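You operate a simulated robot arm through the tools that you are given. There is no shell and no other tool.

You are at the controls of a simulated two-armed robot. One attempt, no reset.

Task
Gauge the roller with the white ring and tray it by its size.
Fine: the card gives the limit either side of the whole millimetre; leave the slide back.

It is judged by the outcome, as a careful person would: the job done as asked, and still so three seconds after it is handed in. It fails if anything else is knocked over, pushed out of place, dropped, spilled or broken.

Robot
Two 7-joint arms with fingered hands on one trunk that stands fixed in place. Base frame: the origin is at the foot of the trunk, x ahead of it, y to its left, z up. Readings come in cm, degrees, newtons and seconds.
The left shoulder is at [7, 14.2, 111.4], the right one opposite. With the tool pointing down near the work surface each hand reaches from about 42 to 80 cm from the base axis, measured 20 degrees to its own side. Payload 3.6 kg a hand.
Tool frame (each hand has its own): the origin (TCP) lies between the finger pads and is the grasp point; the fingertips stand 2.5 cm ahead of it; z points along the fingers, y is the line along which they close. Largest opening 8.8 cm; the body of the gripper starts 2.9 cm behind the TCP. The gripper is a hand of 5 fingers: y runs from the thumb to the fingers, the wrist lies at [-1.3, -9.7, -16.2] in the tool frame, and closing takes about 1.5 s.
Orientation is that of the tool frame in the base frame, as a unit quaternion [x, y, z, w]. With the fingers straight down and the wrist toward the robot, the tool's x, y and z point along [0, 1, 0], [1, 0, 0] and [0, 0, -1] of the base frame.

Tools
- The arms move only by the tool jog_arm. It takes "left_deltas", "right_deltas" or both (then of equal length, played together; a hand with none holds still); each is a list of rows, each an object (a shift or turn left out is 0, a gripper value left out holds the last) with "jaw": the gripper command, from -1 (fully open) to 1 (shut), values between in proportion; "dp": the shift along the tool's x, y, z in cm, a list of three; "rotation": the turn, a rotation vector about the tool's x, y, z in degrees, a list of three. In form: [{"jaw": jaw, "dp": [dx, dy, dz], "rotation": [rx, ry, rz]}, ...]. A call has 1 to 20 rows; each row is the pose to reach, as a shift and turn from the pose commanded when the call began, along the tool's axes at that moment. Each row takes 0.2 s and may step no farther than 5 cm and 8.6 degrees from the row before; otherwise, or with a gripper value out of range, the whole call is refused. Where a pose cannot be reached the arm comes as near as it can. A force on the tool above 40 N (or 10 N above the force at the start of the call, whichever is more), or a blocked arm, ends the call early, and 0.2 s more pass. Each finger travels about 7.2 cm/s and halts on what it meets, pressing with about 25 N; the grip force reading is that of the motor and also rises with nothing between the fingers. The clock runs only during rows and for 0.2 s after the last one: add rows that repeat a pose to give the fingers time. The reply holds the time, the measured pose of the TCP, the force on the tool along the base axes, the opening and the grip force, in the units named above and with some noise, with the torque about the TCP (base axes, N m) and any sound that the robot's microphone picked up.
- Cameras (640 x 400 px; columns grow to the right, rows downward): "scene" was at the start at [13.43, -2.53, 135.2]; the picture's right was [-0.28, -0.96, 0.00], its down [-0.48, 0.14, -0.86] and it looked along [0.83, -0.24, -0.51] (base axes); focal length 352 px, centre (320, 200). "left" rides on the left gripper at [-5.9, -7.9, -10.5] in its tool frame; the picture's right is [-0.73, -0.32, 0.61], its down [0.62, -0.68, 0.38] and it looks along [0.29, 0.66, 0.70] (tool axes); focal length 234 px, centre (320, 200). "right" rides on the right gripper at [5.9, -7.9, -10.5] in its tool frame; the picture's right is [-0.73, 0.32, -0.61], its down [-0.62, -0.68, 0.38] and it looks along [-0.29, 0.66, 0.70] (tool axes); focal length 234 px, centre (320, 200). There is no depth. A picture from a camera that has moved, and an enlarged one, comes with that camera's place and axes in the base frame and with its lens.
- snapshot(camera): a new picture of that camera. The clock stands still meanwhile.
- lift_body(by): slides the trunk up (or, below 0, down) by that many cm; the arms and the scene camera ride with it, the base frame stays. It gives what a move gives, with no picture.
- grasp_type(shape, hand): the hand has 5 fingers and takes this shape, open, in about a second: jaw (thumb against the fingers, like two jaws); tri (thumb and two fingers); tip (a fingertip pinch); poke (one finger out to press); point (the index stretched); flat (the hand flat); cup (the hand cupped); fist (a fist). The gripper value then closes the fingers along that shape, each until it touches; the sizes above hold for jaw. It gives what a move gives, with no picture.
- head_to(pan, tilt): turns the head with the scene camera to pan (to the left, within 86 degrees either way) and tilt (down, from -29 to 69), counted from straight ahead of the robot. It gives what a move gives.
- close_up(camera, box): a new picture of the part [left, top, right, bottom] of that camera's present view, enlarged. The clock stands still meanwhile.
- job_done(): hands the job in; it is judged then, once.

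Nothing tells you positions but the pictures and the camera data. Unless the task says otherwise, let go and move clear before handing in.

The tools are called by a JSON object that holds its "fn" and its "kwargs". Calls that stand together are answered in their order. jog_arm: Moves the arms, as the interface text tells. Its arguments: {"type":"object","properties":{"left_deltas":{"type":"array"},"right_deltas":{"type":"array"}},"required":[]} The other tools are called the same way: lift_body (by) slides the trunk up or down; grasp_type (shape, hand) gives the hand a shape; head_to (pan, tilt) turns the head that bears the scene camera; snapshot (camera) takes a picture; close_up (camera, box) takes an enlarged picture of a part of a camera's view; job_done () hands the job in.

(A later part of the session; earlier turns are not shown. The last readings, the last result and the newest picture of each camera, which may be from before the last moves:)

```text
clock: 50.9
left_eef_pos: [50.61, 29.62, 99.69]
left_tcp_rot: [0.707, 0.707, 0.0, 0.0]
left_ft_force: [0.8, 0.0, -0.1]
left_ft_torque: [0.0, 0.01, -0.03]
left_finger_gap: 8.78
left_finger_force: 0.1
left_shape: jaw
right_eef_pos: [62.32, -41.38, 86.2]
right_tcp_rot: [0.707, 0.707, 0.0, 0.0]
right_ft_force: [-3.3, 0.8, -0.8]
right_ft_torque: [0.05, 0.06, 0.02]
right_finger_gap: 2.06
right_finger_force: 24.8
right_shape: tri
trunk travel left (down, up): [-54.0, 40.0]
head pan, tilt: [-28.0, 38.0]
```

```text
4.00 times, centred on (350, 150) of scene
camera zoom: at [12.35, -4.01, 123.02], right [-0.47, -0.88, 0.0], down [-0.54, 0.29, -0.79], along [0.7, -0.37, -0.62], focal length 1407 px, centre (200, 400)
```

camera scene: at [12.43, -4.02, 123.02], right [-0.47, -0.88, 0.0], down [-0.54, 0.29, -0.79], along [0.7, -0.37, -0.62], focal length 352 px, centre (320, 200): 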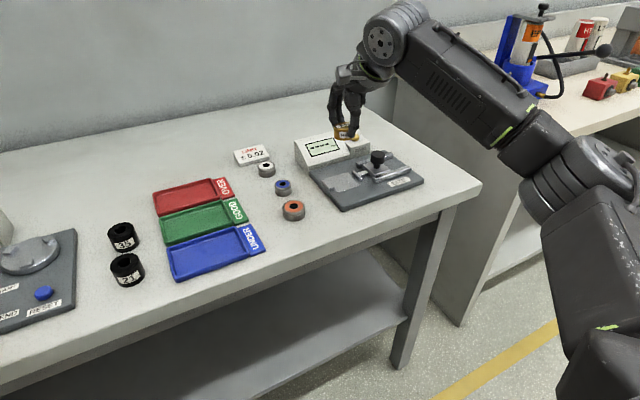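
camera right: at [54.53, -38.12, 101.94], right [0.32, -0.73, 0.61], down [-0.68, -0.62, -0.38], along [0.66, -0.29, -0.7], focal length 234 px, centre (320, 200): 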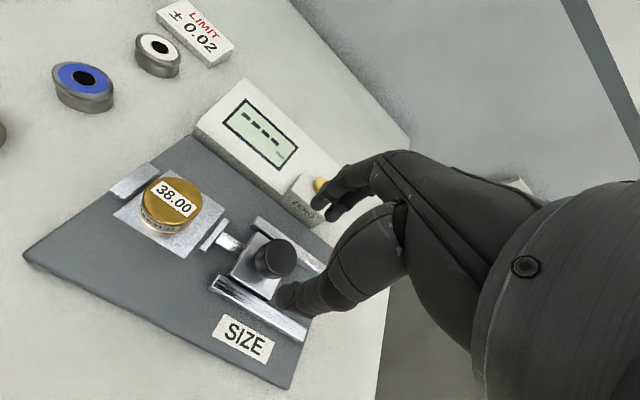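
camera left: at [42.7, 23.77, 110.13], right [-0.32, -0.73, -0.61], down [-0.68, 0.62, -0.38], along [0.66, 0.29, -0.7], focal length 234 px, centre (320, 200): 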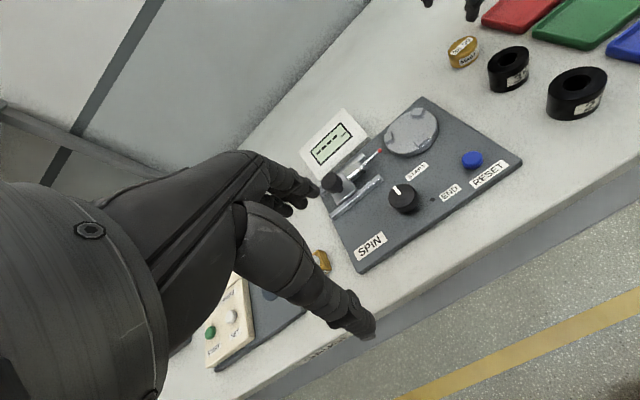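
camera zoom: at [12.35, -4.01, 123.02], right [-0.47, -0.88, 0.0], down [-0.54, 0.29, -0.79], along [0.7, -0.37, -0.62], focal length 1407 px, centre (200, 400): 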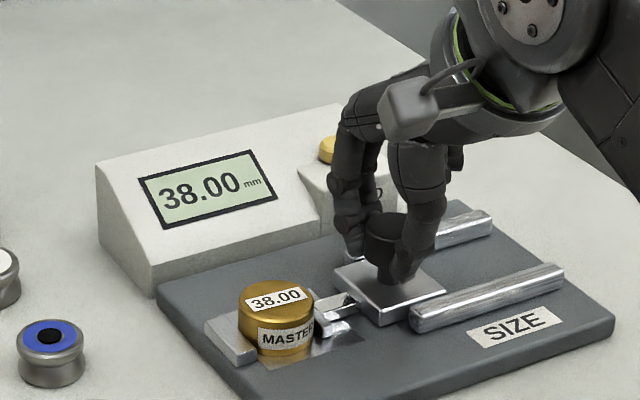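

The display now shows a reading with the master clamped; I'll zoom in to read it exactly.

{"fn": "close_up", "kwargs": {"camera": "scene", "box": [330, 130, 375, 160]}}

{"fn": "jog_arm", "kwargs": {"right_deltas": [{"dp": [0.05, 0, 0]}, {"dp": [0.05, 0, 0]}, {"dp": [0.05, 0, 0]}]}}

{"fn": "close_up", "kwargs": {"camera": "scene", "box": [330, 130, 375, 160]}}

```text
13.33 times, centred on (352, 145) of scene
camera zoom: at [12.35, -4.01, 123.02], right [-0.47, -0.88, 0.0], down [-0.54, 0.29, -0.79], along [0.7, -0.37, -0.62], focal length 4689 px, centre (-113, 933)
```

zoom: 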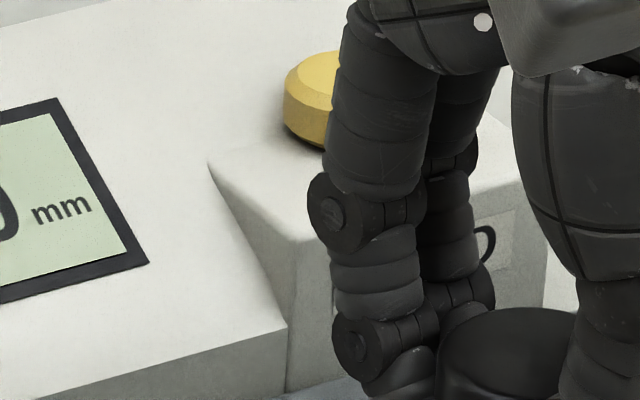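

```text
clock: 51.7
left_eef_pos: [50.49, 29.63, 99.6]
left_tcp_rot: [0.707, 0.707, 0.0, 0.0]
left_ft_force: [-0.5, -0.2, 0.6]
left_ft_torque: [0.01, 0.0, -0.04]
left_finger_gap: 8.79
left_finger_force: 0.0
left_shape: jaw
right_eef_pos: [62.34, -41.18, 86.18]
right_tcp_rot: [0.706, 0.708, 0.001, 0.001]
right_ft_force: [-4.4, -0.6, -3.2]
right_ft_torque: [0.0, 0.07, -0.02]
right_finger_gap: 2.06
right_finger_force: 25.0
right_shape: tri
trunk travel left (down, up): [-54.0, 40.0]
head pan, tilt: [-28.0, 38.0]
```

```text
13.33 times, centred on (352, 145) of scene
camera zoom: at [12.35, -4.06, 123.02], right [-0.47, -0.88, 0.0], down [-0.54, 0.29, -0.79], along [0.7, -0.37, -0.62], focal length 4689 px, centre (-113, 933)
```

zoom: 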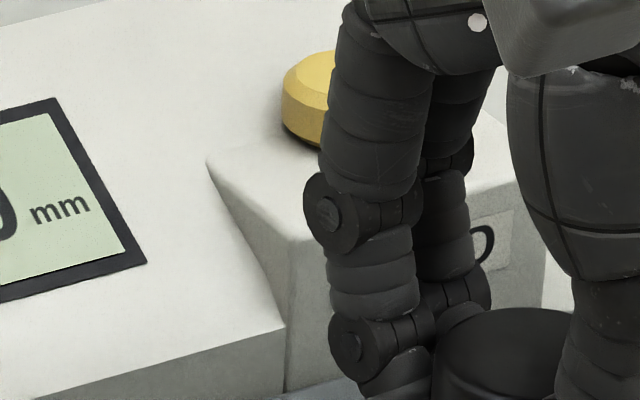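

{"fn": "close_up", "kwargs": {"camera": "scene", "box": [304, 130, 349, 162]}}

```text
12.50 times, centred on (326, 146) of scene
camera zoom: at [12.35, -4.06, 123.02], right [-0.47, -0.88, 0.0], down [-0.54, 0.29, -0.79], along [0.7, -0.37, -0.62], focal length 4396 px, centre (239, 875)
```

zoom: 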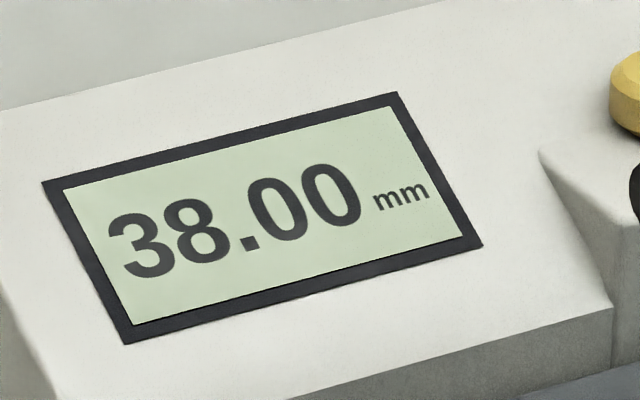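

The master reads exactly 38.00 mm, so the gauge is true and needs no zeroing. I'll draw the slide back to its rear position and release the knob.

{"fn": "jog_arm", "kwargs": {"right_deltas": [{"dp": [-0.4, 0, 0]}, {"dp": [-0.8, 0, 0]}, {"dp": [-1.2, 0, 0]}, {"dp": [-1.6, 0, 0]}, {"dp": [-2.0, 0, 0]}, {"dp": [-2.35, 0, 0]}, {"dp": [-2.35, 0, 0]}]}}

{"fn": "close_up", "kwargs": {"camera": "scene", "box": [300, 90, 420, 210]}}

```text
clock: 53.3
left_eef_pos: [50.57, 29.78, 99.66]
left_tcp_rot: [0.707, 0.707, -0.001, 0.0]
left_ft_force: [0.3, 0.3, -0.2]
left_ft_torque: [-0.01, -0.03, -0.02]
left_finger_gap: 8.78
left_finger_force: 0.1
left_shape: jaw
right_eef_pos: [62.43, -43.59, 86.16]
right_tcp_rot: [0.707, 0.708, 0.0, 0.001]
right_ft_force: [-2.1, 4.1, -0.1]
right_ft_torque: [0.06, 0.02, 0.04]
right_finger_gap: 2.04
right_finger_force: 25.7
right_shape: tri
trunk travel left (down, up): [-54.0, 40.0]
head pan, tilt: [-28.0, 38.0]
```

```text
3.33 times, centred on (360, 150) of scene
camera zoom: at [12.34, -3.93, 123.03], right [-0.47, -0.88, 0.0], down [-0.54, 0.29, -0.79], along [0.7, -0.37, -0.62], focal length 1172 px, centre (187, 367)
```

zoom: 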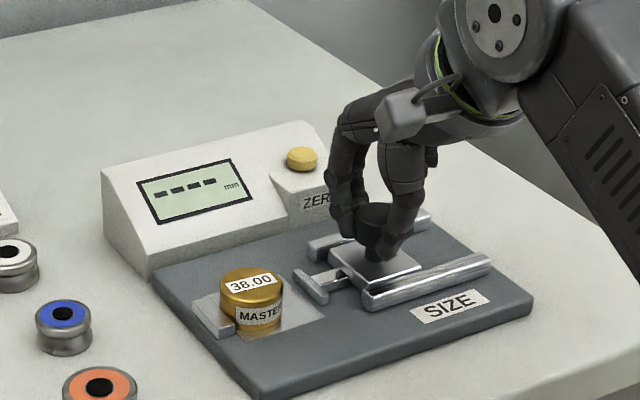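

The slide is back in its original place. I'll release the knob, lift, and move back over the master.

{"fn": "jog_arm", "kwargs": {"right_deltas": [{"jaw": 0.2}, {"jaw": -0.3}, {"jaw": -0.3}, {"jaw": -0.3}, {"dp": [0, 0, -2.0]}, {"dp": [0, 0, -5.5]}, {"dp": [3, -0.05, -5.5]}, {"dp": [6, -0.1, -5.5]}, {"dp": [8.6, -0.1, -5.5]}, {"dp": [8.6, -0.1, -5.5]}]}}

{"fn": "close_up", "kwargs": {"camera": "scene", "box": [300, 90, 420, 210]}}

{"fn": "snapshot", "kwargs": {"camera": "right"}}

```text
clock: 55.5
left_eef_pos: [50.53, 29.5, 99.65]
left_tcp_rot: [0.707, 0.707, 0.0, 0.0]
left_ft_force: [0.4, -0.5, 0.4]
left_ft_torque: [-0.02, -0.02, -0.02]
left_finger_gap: 8.77
left_finger_force: 0.0
left_shape: jaw
right_eef_pos: [62.2, -34.86, 91.54]
right_tcp_rot: [0.707, 0.707, 0.001, 0.0]
right_ft_force: [0.5, -0.3, -0.2]
right_ft_torque: [0.03, 0.0, 0.03]
right_finger_gap: 5.68
right_finger_force: 0.3
right_shape: tri
trunk travel left (down, up): [-54.0, 40.0]
head pan, tilt: [-28.0, 38.0]
```

```text
3.33 times, centred on (360, 150) of scene
camera zoom: at [12.37, -4.05, 123.02], right [-0.47, -0.88, 0.0], down [-0.54, 0.29, -0.79], along [0.7, -0.37, -0.62], focal length 1172 px, centre (187, 367)
```

zoom: 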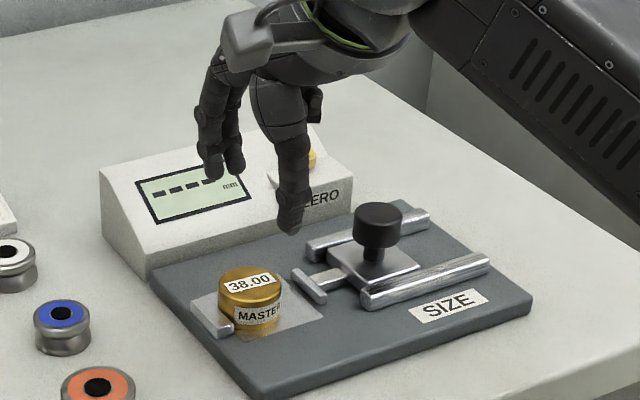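

```text
taken
camera right: at [54.43, -29.0, 102.11], right [0.32, -0.73, 0.61], down [-0.68, -0.62, -0.39], along [0.66, -0.29, -0.7], focal length 234 px, centre (320, 200)
```

right: 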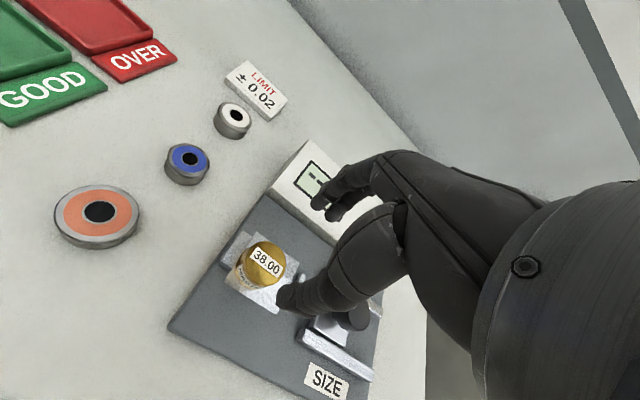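

The hand is centred over the master. I'll descend, grip it, and lift it off the pad.

{"fn": "jog_arm", "kwargs": {"right_deltas": [{"dp": [-0.1, 0.1, 2.0]}, {"dp": [-0.1, 0.1, 4.0]}, {"dp": [-0.1, 0.1, 5.8]}, {"dp": [-0.1, 0.1, 6.75]}, {"dp": [-0.1, 0.1, 6.75]}]}}

{"fn": "close_up", "kwargs": {"camera": "scene", "box": [310, 120, 390, 200]}}

```text
clock: 56.7
left_eef_pos: [50.73, 29.54, 99.57]
left_tcp_rot: [0.707, 0.707, 0.0, 0.0]
left_ft_force: [-0.4, -0.2, 0.1]
left_ft_torque: [-0.03, 0.0, 0.0]
left_finger_gap: 8.79
left_finger_force: 0.1
left_shape: jaw
right_eef_pos: [62.16, -35.05, 84.85]
right_tcp_rot: [0.708, 0.707, 0.001, 0.0]
right_ft_force: [0.5, 0.3, -0.7]
right_ft_torque: [-0.02, 0.04, 0.01]
right_finger_gap: 5.69
right_finger_force: 0.2
right_shape: tri
trunk travel left (down, up): [-54.0, 40.0]
head pan, tilt: [-28.0, 38.0]
```

```text
5.00 times, centred on (350, 160) of scene
camera zoom: at [12.38, -4.01, 123.02], right [-0.47, -0.88, 0.0], down [-0.54, 0.29, -0.79], along [0.7, -0.37, -0.62], focal length 1758 px, centre (170, 400)
```

zoom: 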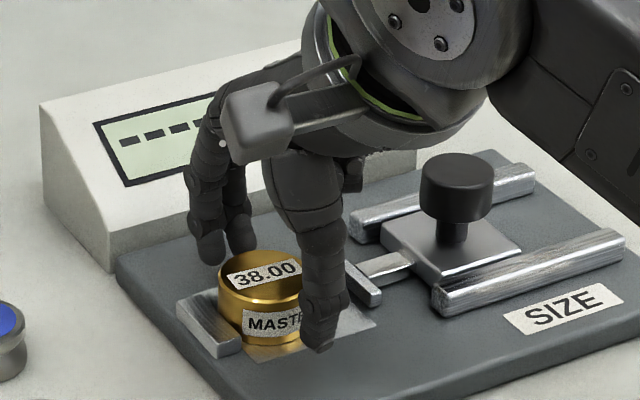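

{"fn": "jog_arm", "kwargs": {"right_deltas": [{"jaw": 0.0}, {"jaw": 0.2}, {"jaw": 0.4}, {"jaw": 0.4}, {"jaw": 0.4}, {"jaw": 0.4}, {"dp": [0, 0, -0.5]}, {"dp": [0, 0, -2]}, {"dp": [0, 0, -5]}, {"dp": [0, 0, -8]}, {"dp": [0, 0, -10]}, {"dp": [0, 0, -10]}]}}

{"fn": "close_up", "kwargs": {"camera": "scene", "box": [290, 60, 430, 200]}}

```text
clock: 59.3
left_eef_pos: [50.68, 29.51, 99.76]
left_tcp_rot: [0.707, 0.707, 0.0, 0.0]
left_ft_force: [-1.1, 0.0, -0.5]
left_ft_torque: [0.01, -0.01, 0.0]
left_finger_gap: 8.79
left_finger_force: 0.1
left_shape: jaw
right_eef_pos: [62.4, -35.15, 94.92]
right_tcp_rot: [0.707, 0.707, 0.001, -0.001]
right_ft_force: [-0.1, -0.5, -1.5]
right_ft_torque: [0.02, 0.03, 0.02]
right_finger_gap: 2.97
right_finger_force: 24.6
right_shape: tri
trunk travel left (down, up): [-54.0, 40.0]
head pan, tilt: [-28.0, 38.0]
```

```text
2.86 times, centred on (360, 130) of scene
camera zoom: at [12.44, -4.06, 123.01], right [-0.47, -0.88, 0.0], down [-0.54, 0.29, -0.79], along [0.7, -0.37, -0.62], focal length 1005 px, centre (206, 400)
```

zoom: 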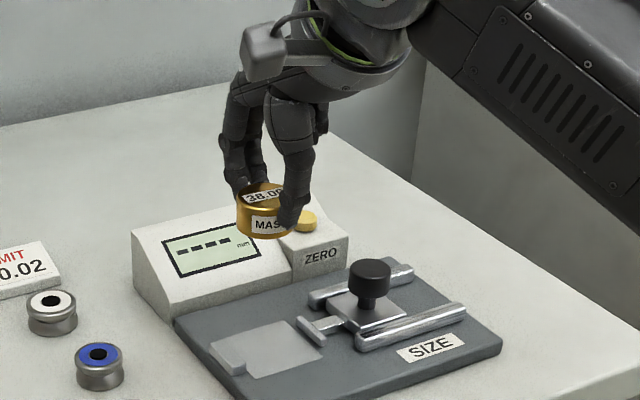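

The master is held again and the display is back to "----". I'll carry it back over its original spot near (74.1, 4.5), tilting 10° for reach as before.

{"fn": "jog_arm", "kwargs": {"right_deltas": [{"dp": [4.5, 0, 0]}, {"dp": [9, 0, 0]}, {"dp": [13.5, 1, 0]}, {"dp": [18, 2, 0]}, {"dp": [22.5, 3, 0]}, {"dp": [27, 4, 0]}, {"dp": [31.5, 5, 0], "rotation": [-3, 0, 0]}, {"dp": [35.5, 6.5, 0], "rotation": [-6, 0, 0]}, {"dp": [38.5, 8.5, 1], "rotation": [-10, 0, 0]}, {"dp": [39.6, 10.5, 3], "rotation": [-10, 0, 0]}, {"dp": [39.6, 11.65, 5], "rotation": [-10, 0, 0]}, {"dp": [39.6, 11.65, 7.4], "rotation": [-10, 0, 0]}, {"dp": [39.6, 11.65, 7.4], "rotation": [-10, 0, 0]}]}}

{"fn": "head_to", "kwargs": {"pan": 0, "tilt": 45}}

{"fn": "close_up", "kwargs": {"camera": "scene", "box": [260, 70, 360, 170]}}

{"fn": "close_up", "kwargs": {"camera": "left", "box": [360, 0, 560, 120]}}

{"fn": "snapshot", "kwargs": {"camera": "right"}}

```text
clock: 62.1
left_eef_pos: [50.57, 29.6, 99.71]
left_tcp_rot: [0.708, 0.707, 0.0, 0.0]
left_ft_force: [-0.8, 0.2, -0.4]
left_ft_torque: [0.0, 0.01, 0.0]
left_finger_gap: 8.77
left_finger_force: 0.0
left_shape: jaw
right_eef_pos: [74.16, 4.56, 87.66]
right_tcp_rot: [0.704, 0.705, 0.062, 0.062]
right_ft_force: [-0.7, -0.6, -1.4]
right_ft_torque: [-0.01, -0.01, -0.01]
right_finger_gap: 2.93
right_finger_force: 24.9
right_shape: tri
trunk travel left (down, up): [-54.0, 40.0]
head pan, tilt: [-28.0, 38.0]
```

```text
clock: 63.1
left_eef_pos: [50.66, 29.62, 99.68]
left_tcp_rot: [0.707, 0.707, 0.001, 0.0]
left_ft_force: [0.5, 0.5, 0.0]
left_ft_torque: [0.0, -0.03, -0.03]
left_finger_gap: 8.78
left_finger_force: 0.0
left_shape: jaw
right_eef_pos: [74.18, 4.52, 87.71]
right_tcp_rot: [0.704, 0.704, 0.063, 0.061]
right_ft_force: [0.1, -0.4, -1.2]
right_ft_torque: [-0.01, -0.01, -0.03]
right_finger_gap: 2.91
right_finger_force: 24.7
right_shape: tri
trunk travel left (down, up): [-54.0, 40.0]
head pan, tilt: [0.0, 45.0]
```

```text
4.00 times, centred on (310, 120) of scene
camera zoom: at [12.94, 0.04, 121.99], right [0.0, -1.0, 0.0], down [-0.71, 0.0, -0.71], along [0.71, 0.0, -0.71], focal length 1407 px, centre (360, 520)
```

zoom: 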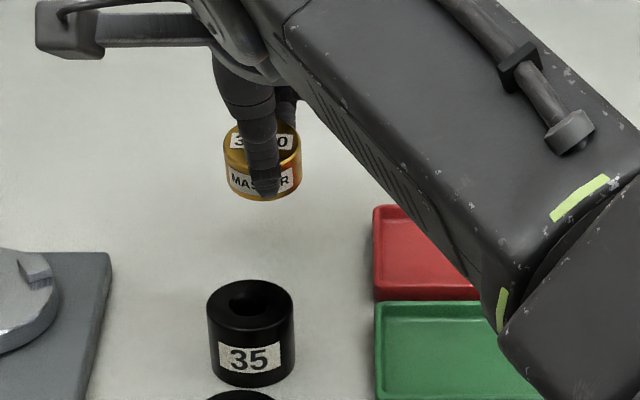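

```text
3.20 times, centred on (460, 60) of left
camera zoom: at [42.71, 23.85, 110.11], right [-0.32, -0.73, -0.61], down [-0.68, 0.62, -0.38], along [0.66, 0.29, -0.7], focal length 749 px, centre (-128, 648)
```

zoom: 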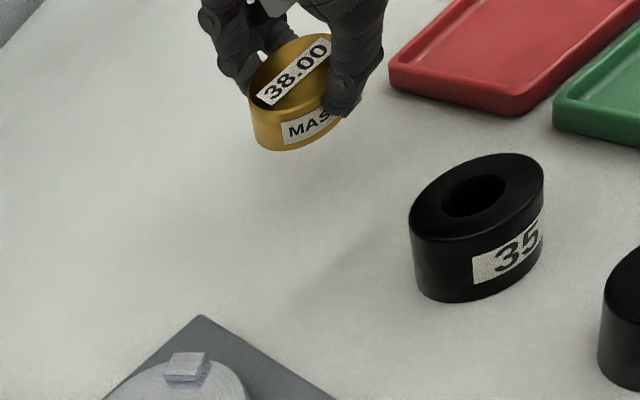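

```text
taken
camera right: at [64.65, 10.35, 96.61], right [0.21, -0.73, 0.65], down [-0.6, -0.62, -0.5], along [0.77, -0.29, -0.57], focal length 234 px, centre (320, 200)
```

right: 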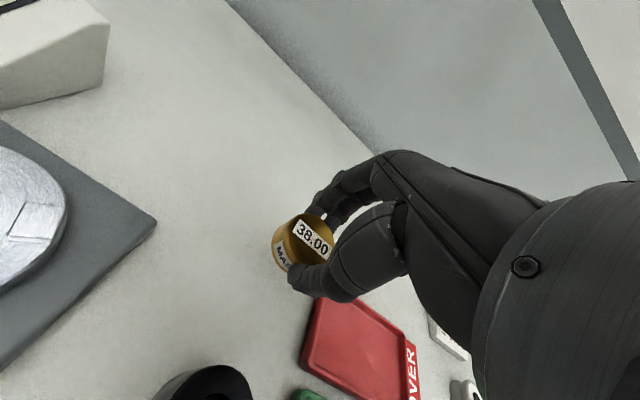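

The pose matches the one at pickup. I'll lower the master toward its original spot, stopping just above the bench.

{"fn": "jog_arm", "kwargs": {"right_deltas": [{"dp": [-0.05, -0.36, 1.1]}, {"dp": [-0.1, -0.7, 2.2]}, {"dp": [-0.15, -1.0, 3.1]}, {"dp": [-0.15, -1.05, 3.4]}, {"dp": [-0.15, -1.05, 3.4]}]}}

{"fn": "close_up", "kwargs": {"camera": "scene", "box": [260, 70, 360, 170]}}

{"fn": "close_up", "kwargs": {"camera": "left", "box": [360, 0, 560, 120]}}

```text
clock: 64.3
left_eef_pos: [50.69, 29.67, 99.72]
left_tcp_rot: [0.707, 0.708, 0.0, 0.0]
left_ft_force: [0.3, -0.2, 0.2]
left_ft_torque: [0.04, 0.0, 0.03]
left_finger_gap: 8.77
left_finger_force: 0.1
left_shape: jaw
right_eef_pos: [73.47, 4.35, 84.06]
right_tcp_rot: [0.705, 0.704, 0.061, 0.062]
right_ft_force: [0.7, -0.6, -2.1]
right_ft_torque: [-0.02, -0.01, 0.02]
right_finger_gap: 2.89
right_finger_force: 25.2
right_shape: tri
trunk travel left (down, up): [-54.0, 40.0]
head pan, tilt: [0.0, 45.0]
```

```text
4.00 times, centred on (310, 120) of scene
camera zoom: at [12.94, 0.05, 121.99], right [0.0, -1.0, 0.0], down [-0.71, 0.0, -0.71], along [0.71, 0.0, -0.71], focal length 1407 px, centre (360, 520)
```

zoom: 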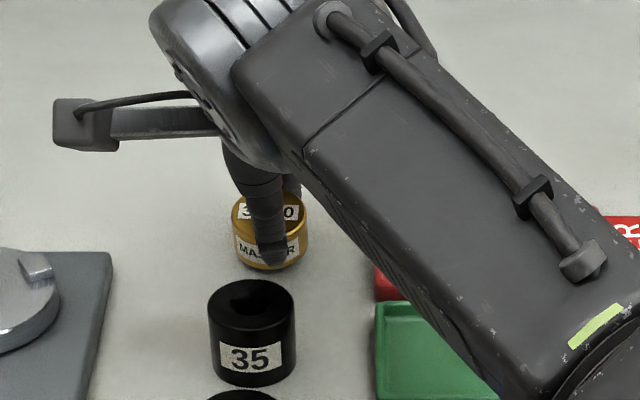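

```text
3.20 times, centred on (460, 60) of left
camera zoom: at [42.72, 23.85, 110.11], right [-0.32, -0.73, -0.61], down [-0.68, 0.62, -0.38], along [0.66, 0.29, -0.7], focal length 749 px, centre (-128, 648)
```

zoom: 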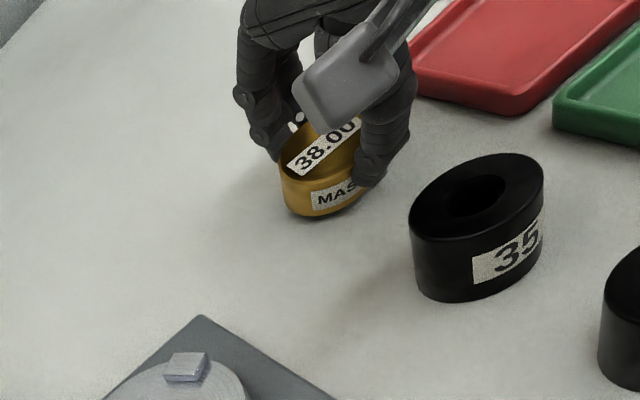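

The master is ~3 mm above its original spot and within a millimetre or two laterally. I'll lower to contact.

{"fn": "jog_arm", "kwargs": {"right_deltas": [{"dp": [-0.1, -0.05, 0.15]}, {"dp": [-0.1, -0.1, 0.25]}, {"dp": [-0.1, -0.12, 0.35]}, {"dp": [-0.1, -0.12, 0.35]}]}}

{"fn": "close_up", "kwargs": {"camera": "left", "box": [360, 0, 560, 120]}}

```text
clock: 65.3
left_eef_pos: [50.67, 29.58, 99.62]
left_tcp_rot: [0.707, 0.707, 0.0, 0.001]
left_ft_force: [1.7, -0.2, -0.1]
left_ft_torque: [-0.02, 0.0, 0.0]
left_finger_gap: 8.79
left_finger_force: 0.0
left_shape: jaw
right_eef_pos: [73.62, 4.19, 83.64]
right_tcp_rot: [0.704, 0.704, 0.062, 0.063]
right_ft_force: [0.1, -0.2, -1.9]
right_ft_torque: [0.02, 0.03, -0.04]
right_finger_gap: 2.92
right_finger_force: 25.1
right_shape: tri
trunk travel left (down, up): [-54.0, 40.0]
head pan, tilt: [0.0, 45.0]
```

```text
3.20 times, centred on (460, 60) of left
camera zoom: at [42.72, 23.85, 110.11], right [-0.32, -0.73, -0.61], down [-0.68, 0.62, -0.38], along [0.66, 0.29, -0.7], focal length 749 px, centre (-128, 648)
```

zoom: 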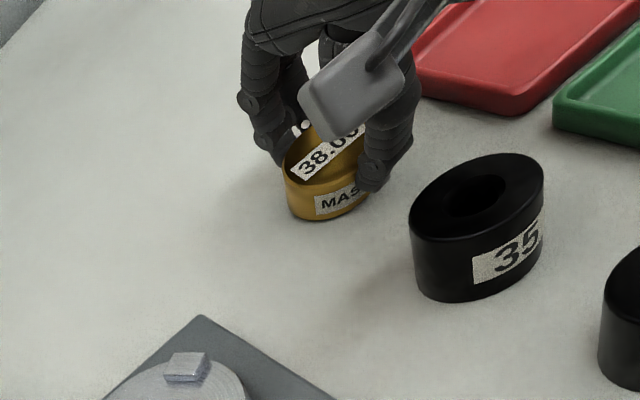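

{"fn": "jog_arm", "kwargs": {"right_deltas": [{"dp": [0, -0.02, 0.1]}, {"dp": [0, -0.03, 0.18]}, {"dp": [0, -0.03, 0.18]}]}}

```text
clock: 66.1
left_eef_pos: [50.6, 29.67, 99.66]
left_tcp_rot: [0.707, 0.707, 0.0, 0.0]
left_ft_force: [0.2, 0.8, -0.7]
left_ft_torque: [0.01, 0.01, 0.0]
left_finger_gap: 8.8
left_finger_force: 0.0
left_shape: jaw
right_eef_pos: [73.37, 4.25, 83.65]
right_tcp_rot: [0.705, 0.704, 0.063, 0.063]
right_ft_force: [1.4, 0.0, 1.2]
right_ft_torque: [-0.03, 0.02, 0.0]
right_finger_gap: 2.94
right_finger_force: 25.3
right_shape: tri
trunk travel left (down, up): [-54.0, 40.0]
head pan, tilt: [0.0, 45.0]
```

Contact has begun (+3 N change). I'll press slightly more to help it sit flat, then check.

{"fn": "jog_arm", "kwargs": {"right_deltas": [{"dp": [0, -0.02, 0.1]}, {"dp": [0, -0.04, 0.2]}, {"dp": [0, -0.04, 0.2]}]}}

{"fn": "close_up", "kwargs": {"camera": "left", "box": [400, 20, 520, 100]}}

{"fn": "close_up", "kwargs": {"camera": "scene", "box": [260, 70, 360, 170]}}

```text
clock: 66.9
left_eef_pos: [50.55, 29.68, 99.71]
left_tcp_rot: [0.707, 0.707, -0.001, 0.0]
left_ft_force: [0.6, -0.6, 0.7]
left_ft_torque: [-0.03, 0.02, 0.0]
left_finger_gap: 8.77
left_finger_force: 0.0
left_shape: jaw
right_eef_pos: [73.5, 4.29, 83.47]
right_tcp_rot: [0.705, 0.704, 0.063, 0.063]
right_ft_force: [2.1, -0.8, 6.8]
right_ft_torque: [-0.02, 0.05, 0.0]
right_finger_gap: 2.99
right_finger_force: 24.5
right_shape: tri
trunk travel left (down, up): [-54.0, 40.0]
head pan, tilt: [0.0, 45.0]
```

```text
5.00 times, centred on (460, 60) of left
camera zoom: at [42.59, 23.82, 110.17], right [-0.32, -0.73, -0.61], down [-0.68, 0.62, -0.38], along [0.66, 0.29, -0.7], focal length 1171 px, centre (-380, 900)
```

zoom: 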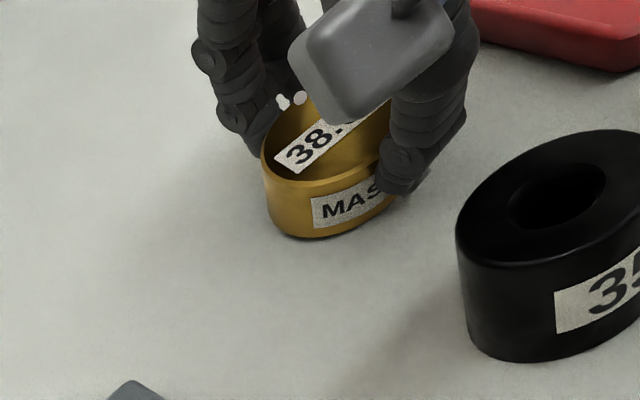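

```text
4.00 times, centred on (310, 120) of scene
camera zoom: at [12.8, 0.02, 122.02], right [0.0, -1.0, 0.0], down [-0.71, 0.0, -0.71], along [0.71, 0.0, -0.71], focal length 1407 px, centre (360, 520)
```

zoom: 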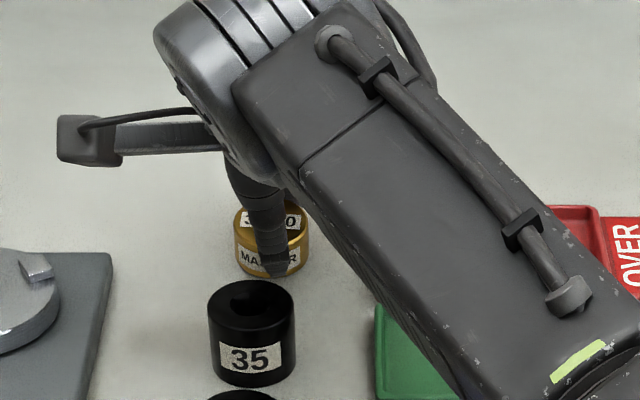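

The master's outline now matches its original position in the view. I'll release it slowly and lift straight away.

{"fn": "jog_arm", "kwargs": {"right_deltas": [{"jaw": 0.25}, {"jaw": 0.15}, {"jaw": 0.05}, {"jaw": -0.1}, {"jaw": -0.3}, {"jaw": -0.3}]}}

{"fn": "close_up", "kwargs": {"camera": "left", "box": [360, 0, 560, 120]}}

{"fn": "close_up", "kwargs": {"camera": "scene", "box": [260, 70, 360, 170]}}

```text
clock: 68.3
left_eef_pos: [50.68, 29.78, 99.66]
left_tcp_rot: [0.707, 0.707, -0.001, 0.0]
left_ft_force: [1.0, 0.3, -0.1]
left_ft_torque: [0.02, -0.02, -0.02]
left_finger_gap: 8.78
left_finger_force: 0.0
left_shape: jaw
right_eef_pos: [73.44, 4.22, 83.35]
right_tcp_rot: [0.705, 0.704, 0.062, 0.063]
right_ft_force: [0.5, 0.8, -0.8]
right_ft_torque: [0.0, -0.02, -0.01]
right_finger_gap: 5.69
right_finger_force: 0.0
right_shape: tri
trunk travel left (down, up): [-54.0, 40.0]
head pan, tilt: [0.0, 45.0]
```

```text
3.20 times, centred on (460, 60) of left
camera zoom: at [42.69, 23.85, 110.12], right [-0.32, -0.73, -0.61], down [-0.68, 0.62, -0.38], along [0.66, 0.29, -0.7], focal length 749 px, centre (-128, 648)
```

zoom: 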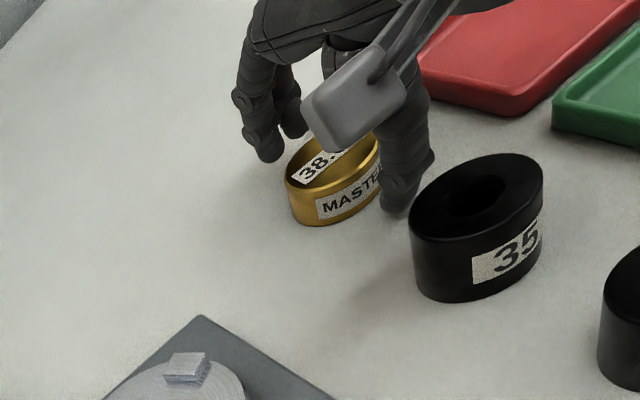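

```text
4.00 times, centred on (310, 120) of scene
camera zoom: at [12.91, 0.05, 122.0], right [0.0, -1.0, 0.0], down [-0.71, 0.0, -0.71], along [0.71, 0.0, -0.71], focal length 1407 px, centre (360, 520)
```

zoom: 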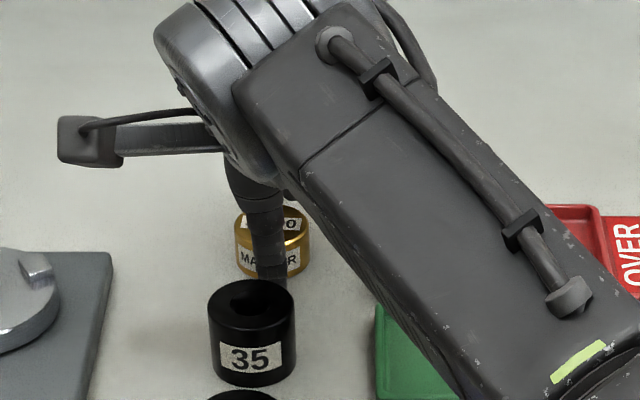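

The master is flat and back at its original position. I'll lift straight up, clear of the "35" piece.

{"fn": "jog_arm", "kwargs": {"right_deltas": [{"dp": [0, 0.18, -1.0]}, {"dp": [0, 0.44, -2.5]}, {"dp": [0, 0.7, -4.0]}, {"dp": [0, 1.05, -6.0]}, {"dp": [0, 0.6, -8.5], "rotation": [4, 0, 0]}, {"dp": [0, -1.5, -11], "rotation": [8, 0, 0]}, {"dp": [-3, -3, -12], "rotation": [10.1, 0, 0]}, {"dp": [-3, -3, -12], "rotation": [10.1, 0, 0]}]}}

{"fn": "snapshot", "kwargs": {"camera": "scene"}}

{"fn": "close_up", "kwargs": {"camera": "scene", "box": [260, 70, 360, 170]}}

```text
clock: 70.1
left_eef_pos: [50.5, 29.26, 99.8]
left_tcp_rot: [0.707, 0.707, 0.001, -0.001]
left_ft_force: [-0.5, 0.2, 0.5]
left_ft_torque: [0.01, 0.02, 0.01]
left_finger_gap: 8.79
left_finger_force: 0.2
left_shape: jaw
right_eef_pos: [68.23, 0.73, 94.54]
right_tcp_rot: [0.707, 0.707, 0.001, -0.001]
right_ft_force: [0.3, 0.3, 0.1]
right_ft_torque: [0.01, 0.01, 0.02]
right_finger_gap: 5.7
right_finger_force: 0.1
right_shape: tri
right hand out of reach, approached as far as the arm can: row 7
trunk travel left (down, up): [-54.0, 40.0]
head pan, tilt: [0.0, 45.0]
```

```text
taken
camera scene: at [12.86, -0.34, 122.0], right [0.0, -1.0, 0.0], down [-0.71, 0.0, -0.71], along [0.71, 0.0, -0.71], focal length 352 px, centre (320, 200)
```

scene: 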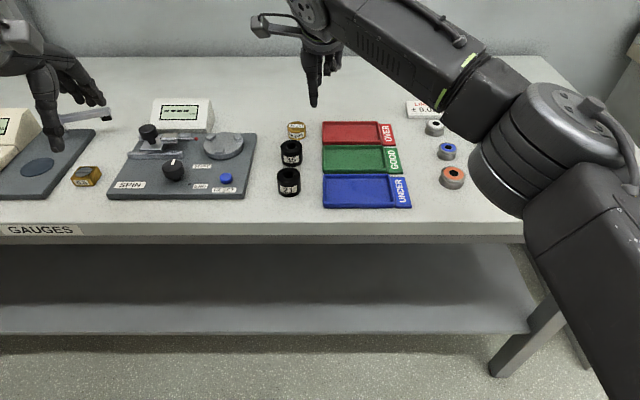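

```text
4.00 times, centred on (310, 120) of scene
camera zoom: at [12.86, -0.34, 122.0], right [0.0, -1.0, 0.0], down [-0.71, 0.0, -0.71], along [0.71, 0.0, -0.71], focal length 1407 px, centre (360, 520)
```

zoom: 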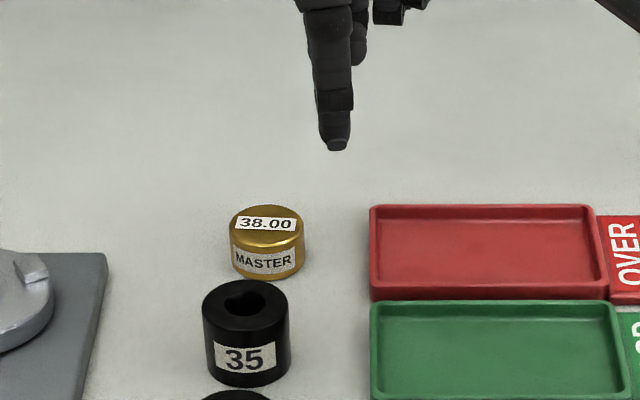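

The master is exactly back and everything stands as before. Next I'll bring the right hand over the white-ring roller near (74.7, -24), with a slight yaw and 5° tilt for reach.

{"fn": "jog_arm", "kwargs": {"right_deltas": [{"dp": [-4.2, 0.5, 0.3]}, {"dp": [-8.4, 1.2, 0.6]}, {"dp": [-12.6, 2.2, 1.0], "rotation": [-1.2, -0.1, 2]}, {"dp": [-16.8, 3.4, 1.6], "rotation": [-2.5, -0.17, 4]}, {"dp": [-21, 4.8, 2.4], "rotation": [-3.8, -0.26, 6]}, {"dp": [-24.7, 6.3, 3.5], "rotation": [-5, -0.35, 8]}, {"dp": [-24.7, 6.3, 3.5], "rotation": [-5, -0.35, 8]}]}}

{"fn": "head_to", "kwargs": {"pan": -16, "tilt": 38}}

{"fn": "snapshot", "kwargs": {"camera": "scene"}}

{"fn": "snapshot", "kwargs": {"camera": "right"}}

```text
clock: 71.7
left_eef_pos: [50.59, 29.75, 99.71]
left_tcp_rot: [0.707, 0.708, -0.001, 0.0]
left_ft_force: [-0.3, -0.2, -0.2]
left_ft_torque: [0.0, -0.02, 0.0]
left_finger_gap: 8.75
left_finger_force: 0.1
left_shape: jaw
right_eef_pos: [74.63, -23.43, 91.47]
right_tcp_rot: [0.754, 0.656, 0.028, 0.034]
right_ft_force: [-1.0, -1.0, 0.1]
right_ft_torque: [0.01, 0.03, 0.01]
right_finger_gap: 5.71
right_finger_force: 0.1
right_shape: tri
trunk travel left (down, up): [-54.0, 40.0]
head pan, tilt: [0.0, 45.0]
```

```text
clock: 72.5
left_eef_pos: [50.65, 29.7, 99.65]
left_tcp_rot: [0.707, 0.707, 0.0, 0.0]
left_ft_force: [-0.2, 0.5, -0.1]
left_ft_torque: [0.01, -0.05, 0.0]
left_finger_gap: 8.79
left_finger_force: 0.0
left_shape: jaw
right_eef_pos: [74.61, -23.4, 91.57]
right_tcp_rot: [0.754, 0.656, 0.029, 0.032]
right_ft_force: [0.0, 0.7, 0.6]
right_ft_torque: [-0.01, -0.01, -0.01]
right_finger_gap: 5.69
right_finger_force: 0.0
right_shape: tri
trunk travel left (down, up): [-54.0, 40.0]
head pan, tilt: [-16.0, 38.0]
```

```text
taken
camera scene: at [13.07, -2.33, 123.02], right [-0.28, -0.96, 0.0], down [-0.59, 0.17, -0.79], along [0.76, -0.22, -0.62], focal length 352 px, centre (320, 200)
```

scene: 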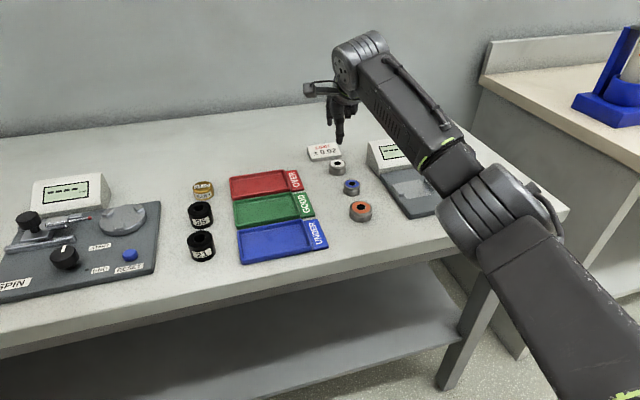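

```text
taken
camera right: at [66.96, -16.32, 101.32], right [0.17, -0.76, 0.63], down [-0.73, -0.53, -0.44], along [0.67, -0.39, -0.64], focal length 234 px, centre (320, 200)
```

right: 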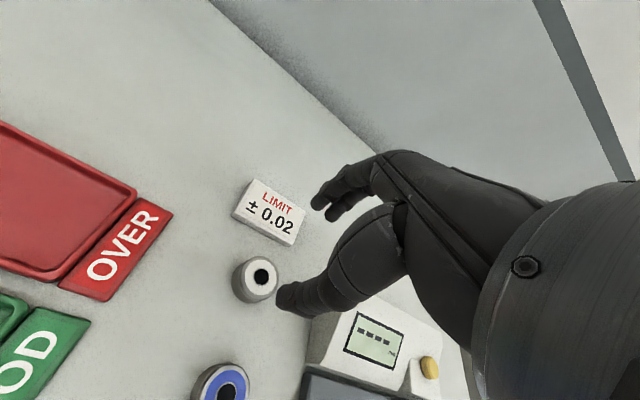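

{"fn": "close_up", "kwargs": {"camera": "scene", "box": [290, 90, 390, 190]}}

{"fn": "close_up", "kwargs": {"camera": "right", "box": [200, 140, 360, 330]}}

```text
4.00 times, centred on (340, 140) of scene
camera zoom: at [13.07, -2.33, 123.02], right [-0.28, -0.96, 0.0], down [-0.59, 0.17, -0.79], along [0.76, -0.22, -0.62], focal length 1407 px, centre (240, 440)
```

zoom: 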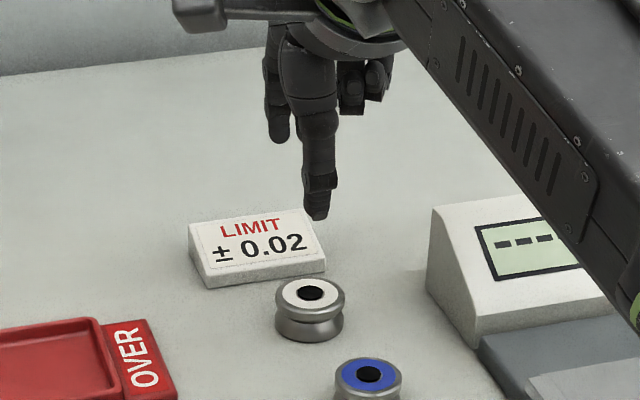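

```text
2.11 times, centred on (280, 235) of right
camera zoom: at [66.96, -16.32, 101.32], right [0.17, -0.76, 0.63], down [-0.73, -0.53, -0.44], along [0.67, -0.39, -0.64], focal length 493 px, centre (404, 126)
```

zoom: 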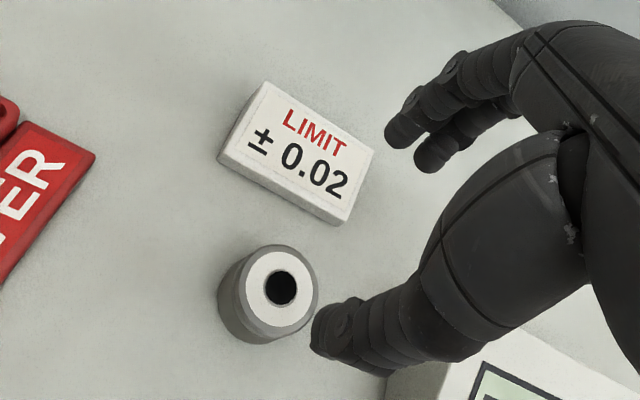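

The roller's centre is at about (75.0, -24.05), about 3 cm clear of the card. I'll align over it and descend partway.

{"fn": "jog_arm", "kwargs": {"right_deltas": [{"dp": [-0.3, 0.25, 1.0], "rotation": [-0.7, 0, 0]}, {"dp": [-0.59, 0.4, 2.0], "rotation": [-1.5, 0, 0]}, {"dp": [-0.59, 0.2, 3.2], "rotation": [-1.5, 0, 0]}, {"dp": [-0.59, 0.14, 4.0], "rotation": [-1.5, 0, 0]}, {"dp": [-0.59, 0.14, 4.0], "rotation": [-1.5, 0, 0]}]}}

{"fn": "close_up", "kwargs": {"camera": "scene", "box": [290, 90, 390, 190]}}

{"fn": "close_up", "kwargs": {"camera": "right", "box": [200, 140, 400, 340]}}

```text
clock: 73.7
left_eef_pos: [50.65, 29.68, 99.76]
left_tcp_rot: [0.707, 0.707, 0.0, -0.001]
left_ft_force: [0.5, -0.4, 0.6]
left_ft_torque: [0.03, 0.01, -0.02]
left_finger_gap: 8.76
left_finger_force: 0.0
left_shape: jaw
right_eef_pos: [75.09, -24.13, 87.19]
right_tcp_rot: [0.753, 0.655, 0.037, 0.042]
right_ft_force: [0.6, 0.9, -0.1]
right_ft_torque: [0.02, 0.02, 0.0]
right_finger_gap: 5.7
right_finger_force: 0.0
right_shape: tri
trunk travel left (down, up): [-54.0, 40.0]
head pan, tilt: [-16.0, 38.0]
```

```text
4.00 times, centred on (340, 140) of scene
camera zoom: at [13.06, -2.33, 123.02], right [-0.28, -0.96, 0.0], down [-0.59, 0.17, -0.79], along [0.76, -0.22, -0.62], focal length 1407 px, centre (240, 440)
```

zoom: 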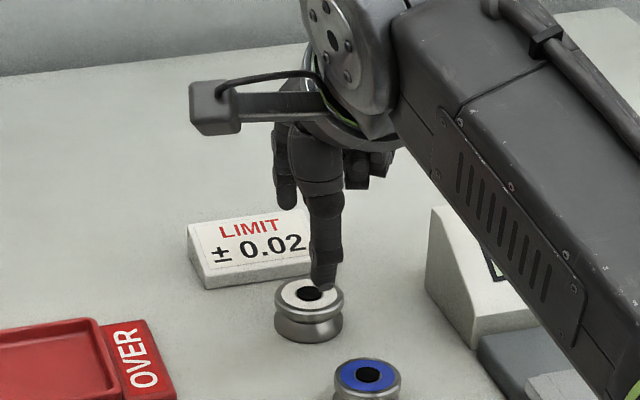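

```text
2.00 times, centred on (300, 240) of right
camera zoom: at [67.08, -16.98, 96.77], right [0.15, -0.75, 0.64], down [-0.71, -0.53, -0.46], along [0.68, -0.39, -0.62], focal length 468 px, centre (360, 120)
```

zoom: 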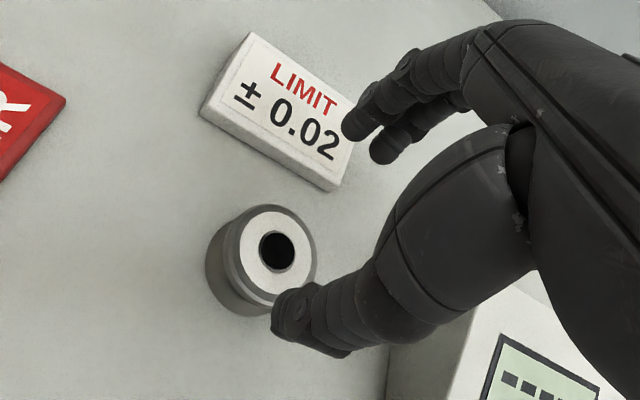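

Alignment looks right: the thumb will pass just in front of the roller. I'll descend the rest of the way.

{"fn": "jog_arm", "kwargs": {"right_deltas": [{"dp": [0.05, -0.15, 1.3]}, {"dp": [0.05, -0.3, 2.6]}, {"dp": [0.05, -0.41, 3.5]}, {"dp": [0.05, -0.46, 3.95]}, {"dp": [0.05, -0.46, 3.95]}]}}

{"fn": "close_up", "kwargs": {"camera": "scene", "box": [290, 110, 390, 200]}}

{"fn": "close_up", "kwargs": {"camera": "right", "box": [200, 140, 400, 340]}}

```text
clock: 74.8
left_eef_pos: [50.63, 29.63, 99.56]
left_tcp_rot: [0.707, 0.708, 0.0, 0.0]
left_ft_force: [0.2, 0.0, 0.5]
left_ft_torque: [0.01, 0.03, 0.04]
left_finger_gap: 8.74
left_finger_force: 0.2
left_shape: jaw
right_eef_pos: [75.09, -24.01, 83.08]
right_tcp_rot: [0.754, 0.655, 0.038, 0.043]
right_ft_force: [0.3, -1.3, 0.2]
right_ft_torque: [-0.02, -0.02, -0.04]
right_finger_gap: 5.72
right_finger_force: 0.0
right_shape: tri
trunk travel left (down, up): [-54.0, 40.0]
head pan, tilt: [-16.0, 38.0]
```

```text
4.44 times, centred on (340, 155) of scene
camera zoom: at [13.07, -2.34, 123.02], right [-0.28, -0.96, 0.0], down [-0.59, 0.17, -0.79], along [0.76, -0.22, -0.62], focal length 1563 px, centre (231, 400)
```

zoom: 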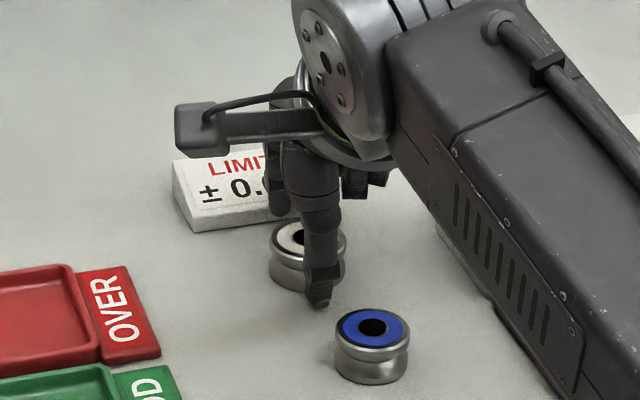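

```text
2.00 times, centred on (300, 240) of right
camera zoom: at [67.08, -16.89, 92.64], right [0.15, -0.75, 0.64], down [-0.71, -0.53, -0.46], along [0.68, -0.39, -0.62], focal length 468 px, centre (360, 120)
```

zoom: 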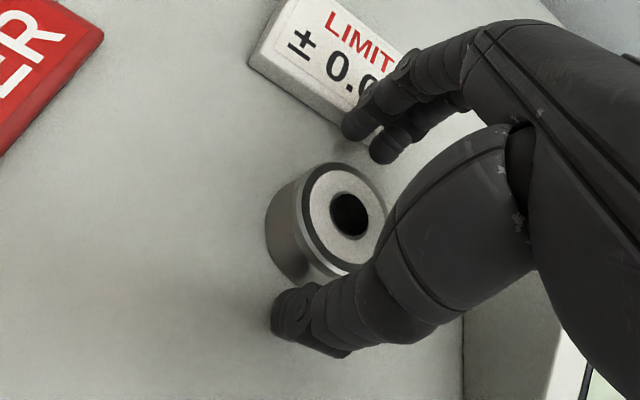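

The fingers are behind the roller (clear of the card) and the thumb in front. I'll close on the roller.

{"fn": "jog_arm", "kwargs": {"right_deltas": [{"jaw": -0.1}, {"jaw": 0.1}, {"jaw": 0.3}, {"jaw": 0.4}, {"jaw": 0.4}, {"jaw": 0.4}]}}

{"fn": "close_up", "kwargs": {"camera": "right", "box": [200, 140, 400, 340]}}

{"fn": "close_up", "kwargs": {"camera": "scene", "box": [290, 110, 390, 200]}}

```text
clock: 76.2
left_eef_pos: [50.52, 29.54, 99.69]
left_tcp_rot: [0.707, 0.707, 0.001, 0.0]
left_ft_force: [0.1, -0.3, -0.2]
left_ft_torque: [-0.03, 0.01, 0.01]
left_finger_gap: 8.78
left_finger_force: 0.0
left_shape: jaw
right_eef_pos: [75.16, -24.01, 83.16]
right_tcp_rot: [0.753, 0.655, 0.038, 0.042]
right_ft_force: [-0.2, 0.4, -0.7]
right_ft_torque: [0.02, 0.03, 0.01]
right_finger_gap: 3.06
right_finger_force: 24.9
right_shape: tri
trunk travel left (down, up): [-54.0, 40.0]
head pan, tilt: [-16.0, 38.0]
```

```text
2.00 times, centred on (300, 240) of right
camera zoom: at [67.09, -16.88, 92.64], right [0.15, -0.75, 0.64], down [-0.71, -0.53, -0.46], along [0.68, -0.39, -0.62], focal length 468 px, centre (360, 120)
```

zoom: 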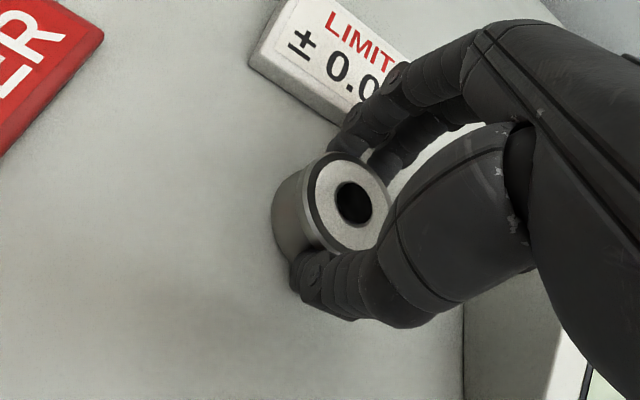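

```text
4.44 times, centred on (340, 155) of scene
camera zoom: at [13.08, -2.34, 123.02], right [-0.28, -0.96, 0.0], down [-0.59, 0.17, -0.79], along [0.76, -0.22, -0.62], focal length 1563 px, centre (231, 400)
```

zoom: 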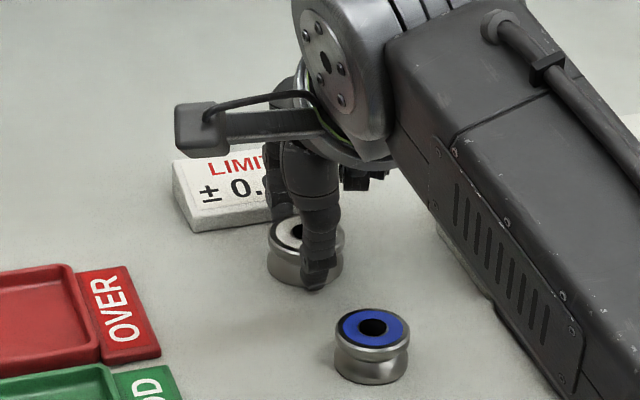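

The roller is gripped (25 N). I'll lift it straight up and check the hold.

{"fn": "jog_arm", "kwargs": {"right_deltas": [{"dp": [0, 0.11, -1.0]}, {"dp": [0, 0.25, -2.2]}, {"dp": [0, 0.45, -4.0]}, {"dp": [0, 0.6, -5.5]}, {"dp": [0, 0.6, -5.5]}]}}

{"fn": "close_up", "kwargs": {"camera": "scene", "box": [290, 90, 390, 190]}}

{"fn": "close_up", "kwargs": {"camera": "right", "box": [200, 140, 400, 340]}}

```text
clock: 77.5
left_eef_pos: [50.64, 29.63, 99.69]
left_tcp_rot: [0.707, 0.707, 0.0, 0.0]
left_ft_force: [-0.5, -0.5, -0.5]
left_ft_torque: [-0.01, 0.02, -0.01]
left_finger_gap: 8.76
left_finger_force: 0.0
left_shape: jaw
right_eef_pos: [75.25, -23.93, 88.71]
right_tcp_rot: [0.754, 0.655, 0.037, 0.042]
right_ft_force: [0.4, -0.2, -2.6]
right_ft_torque: [0.02, 0.03, 0.02]
right_finger_gap: 3.05
right_finger_force: 24.8
right_shape: tri
trunk travel left (down, up): [-54.0, 40.0]
head pan, tilt: [-16.0, 38.0]
```

```text
4.00 times, centred on (340, 140) of scene
camera zoom: at [13.11, -2.36, 123.02], right [-0.28, -0.96, 0.0], down [-0.59, 0.17, -0.79], along [0.76, -0.22, -0.62], focal length 1407 px, centre (240, 440)
```

zoom: 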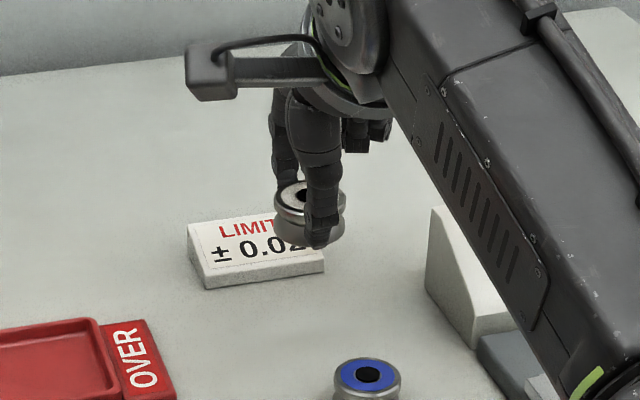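

```text
2.00 times, centred on (300, 240) of right
camera zoom: at [67.13, -16.86, 98.3], right [0.15, -0.75, 0.64], down [-0.71, -0.53, -0.46], along [0.68, -0.39, -0.62], focal length 468 px, centre (360, 120)
```

zoom: 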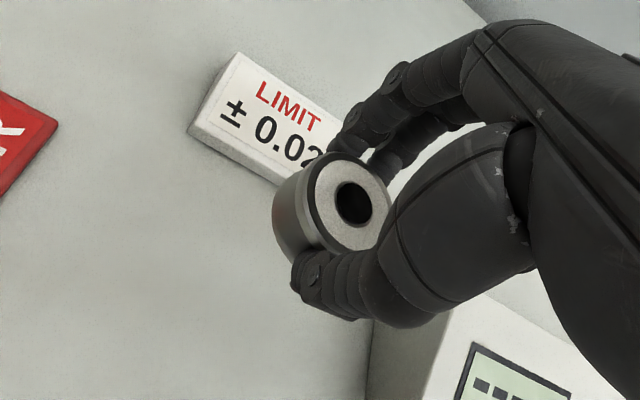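

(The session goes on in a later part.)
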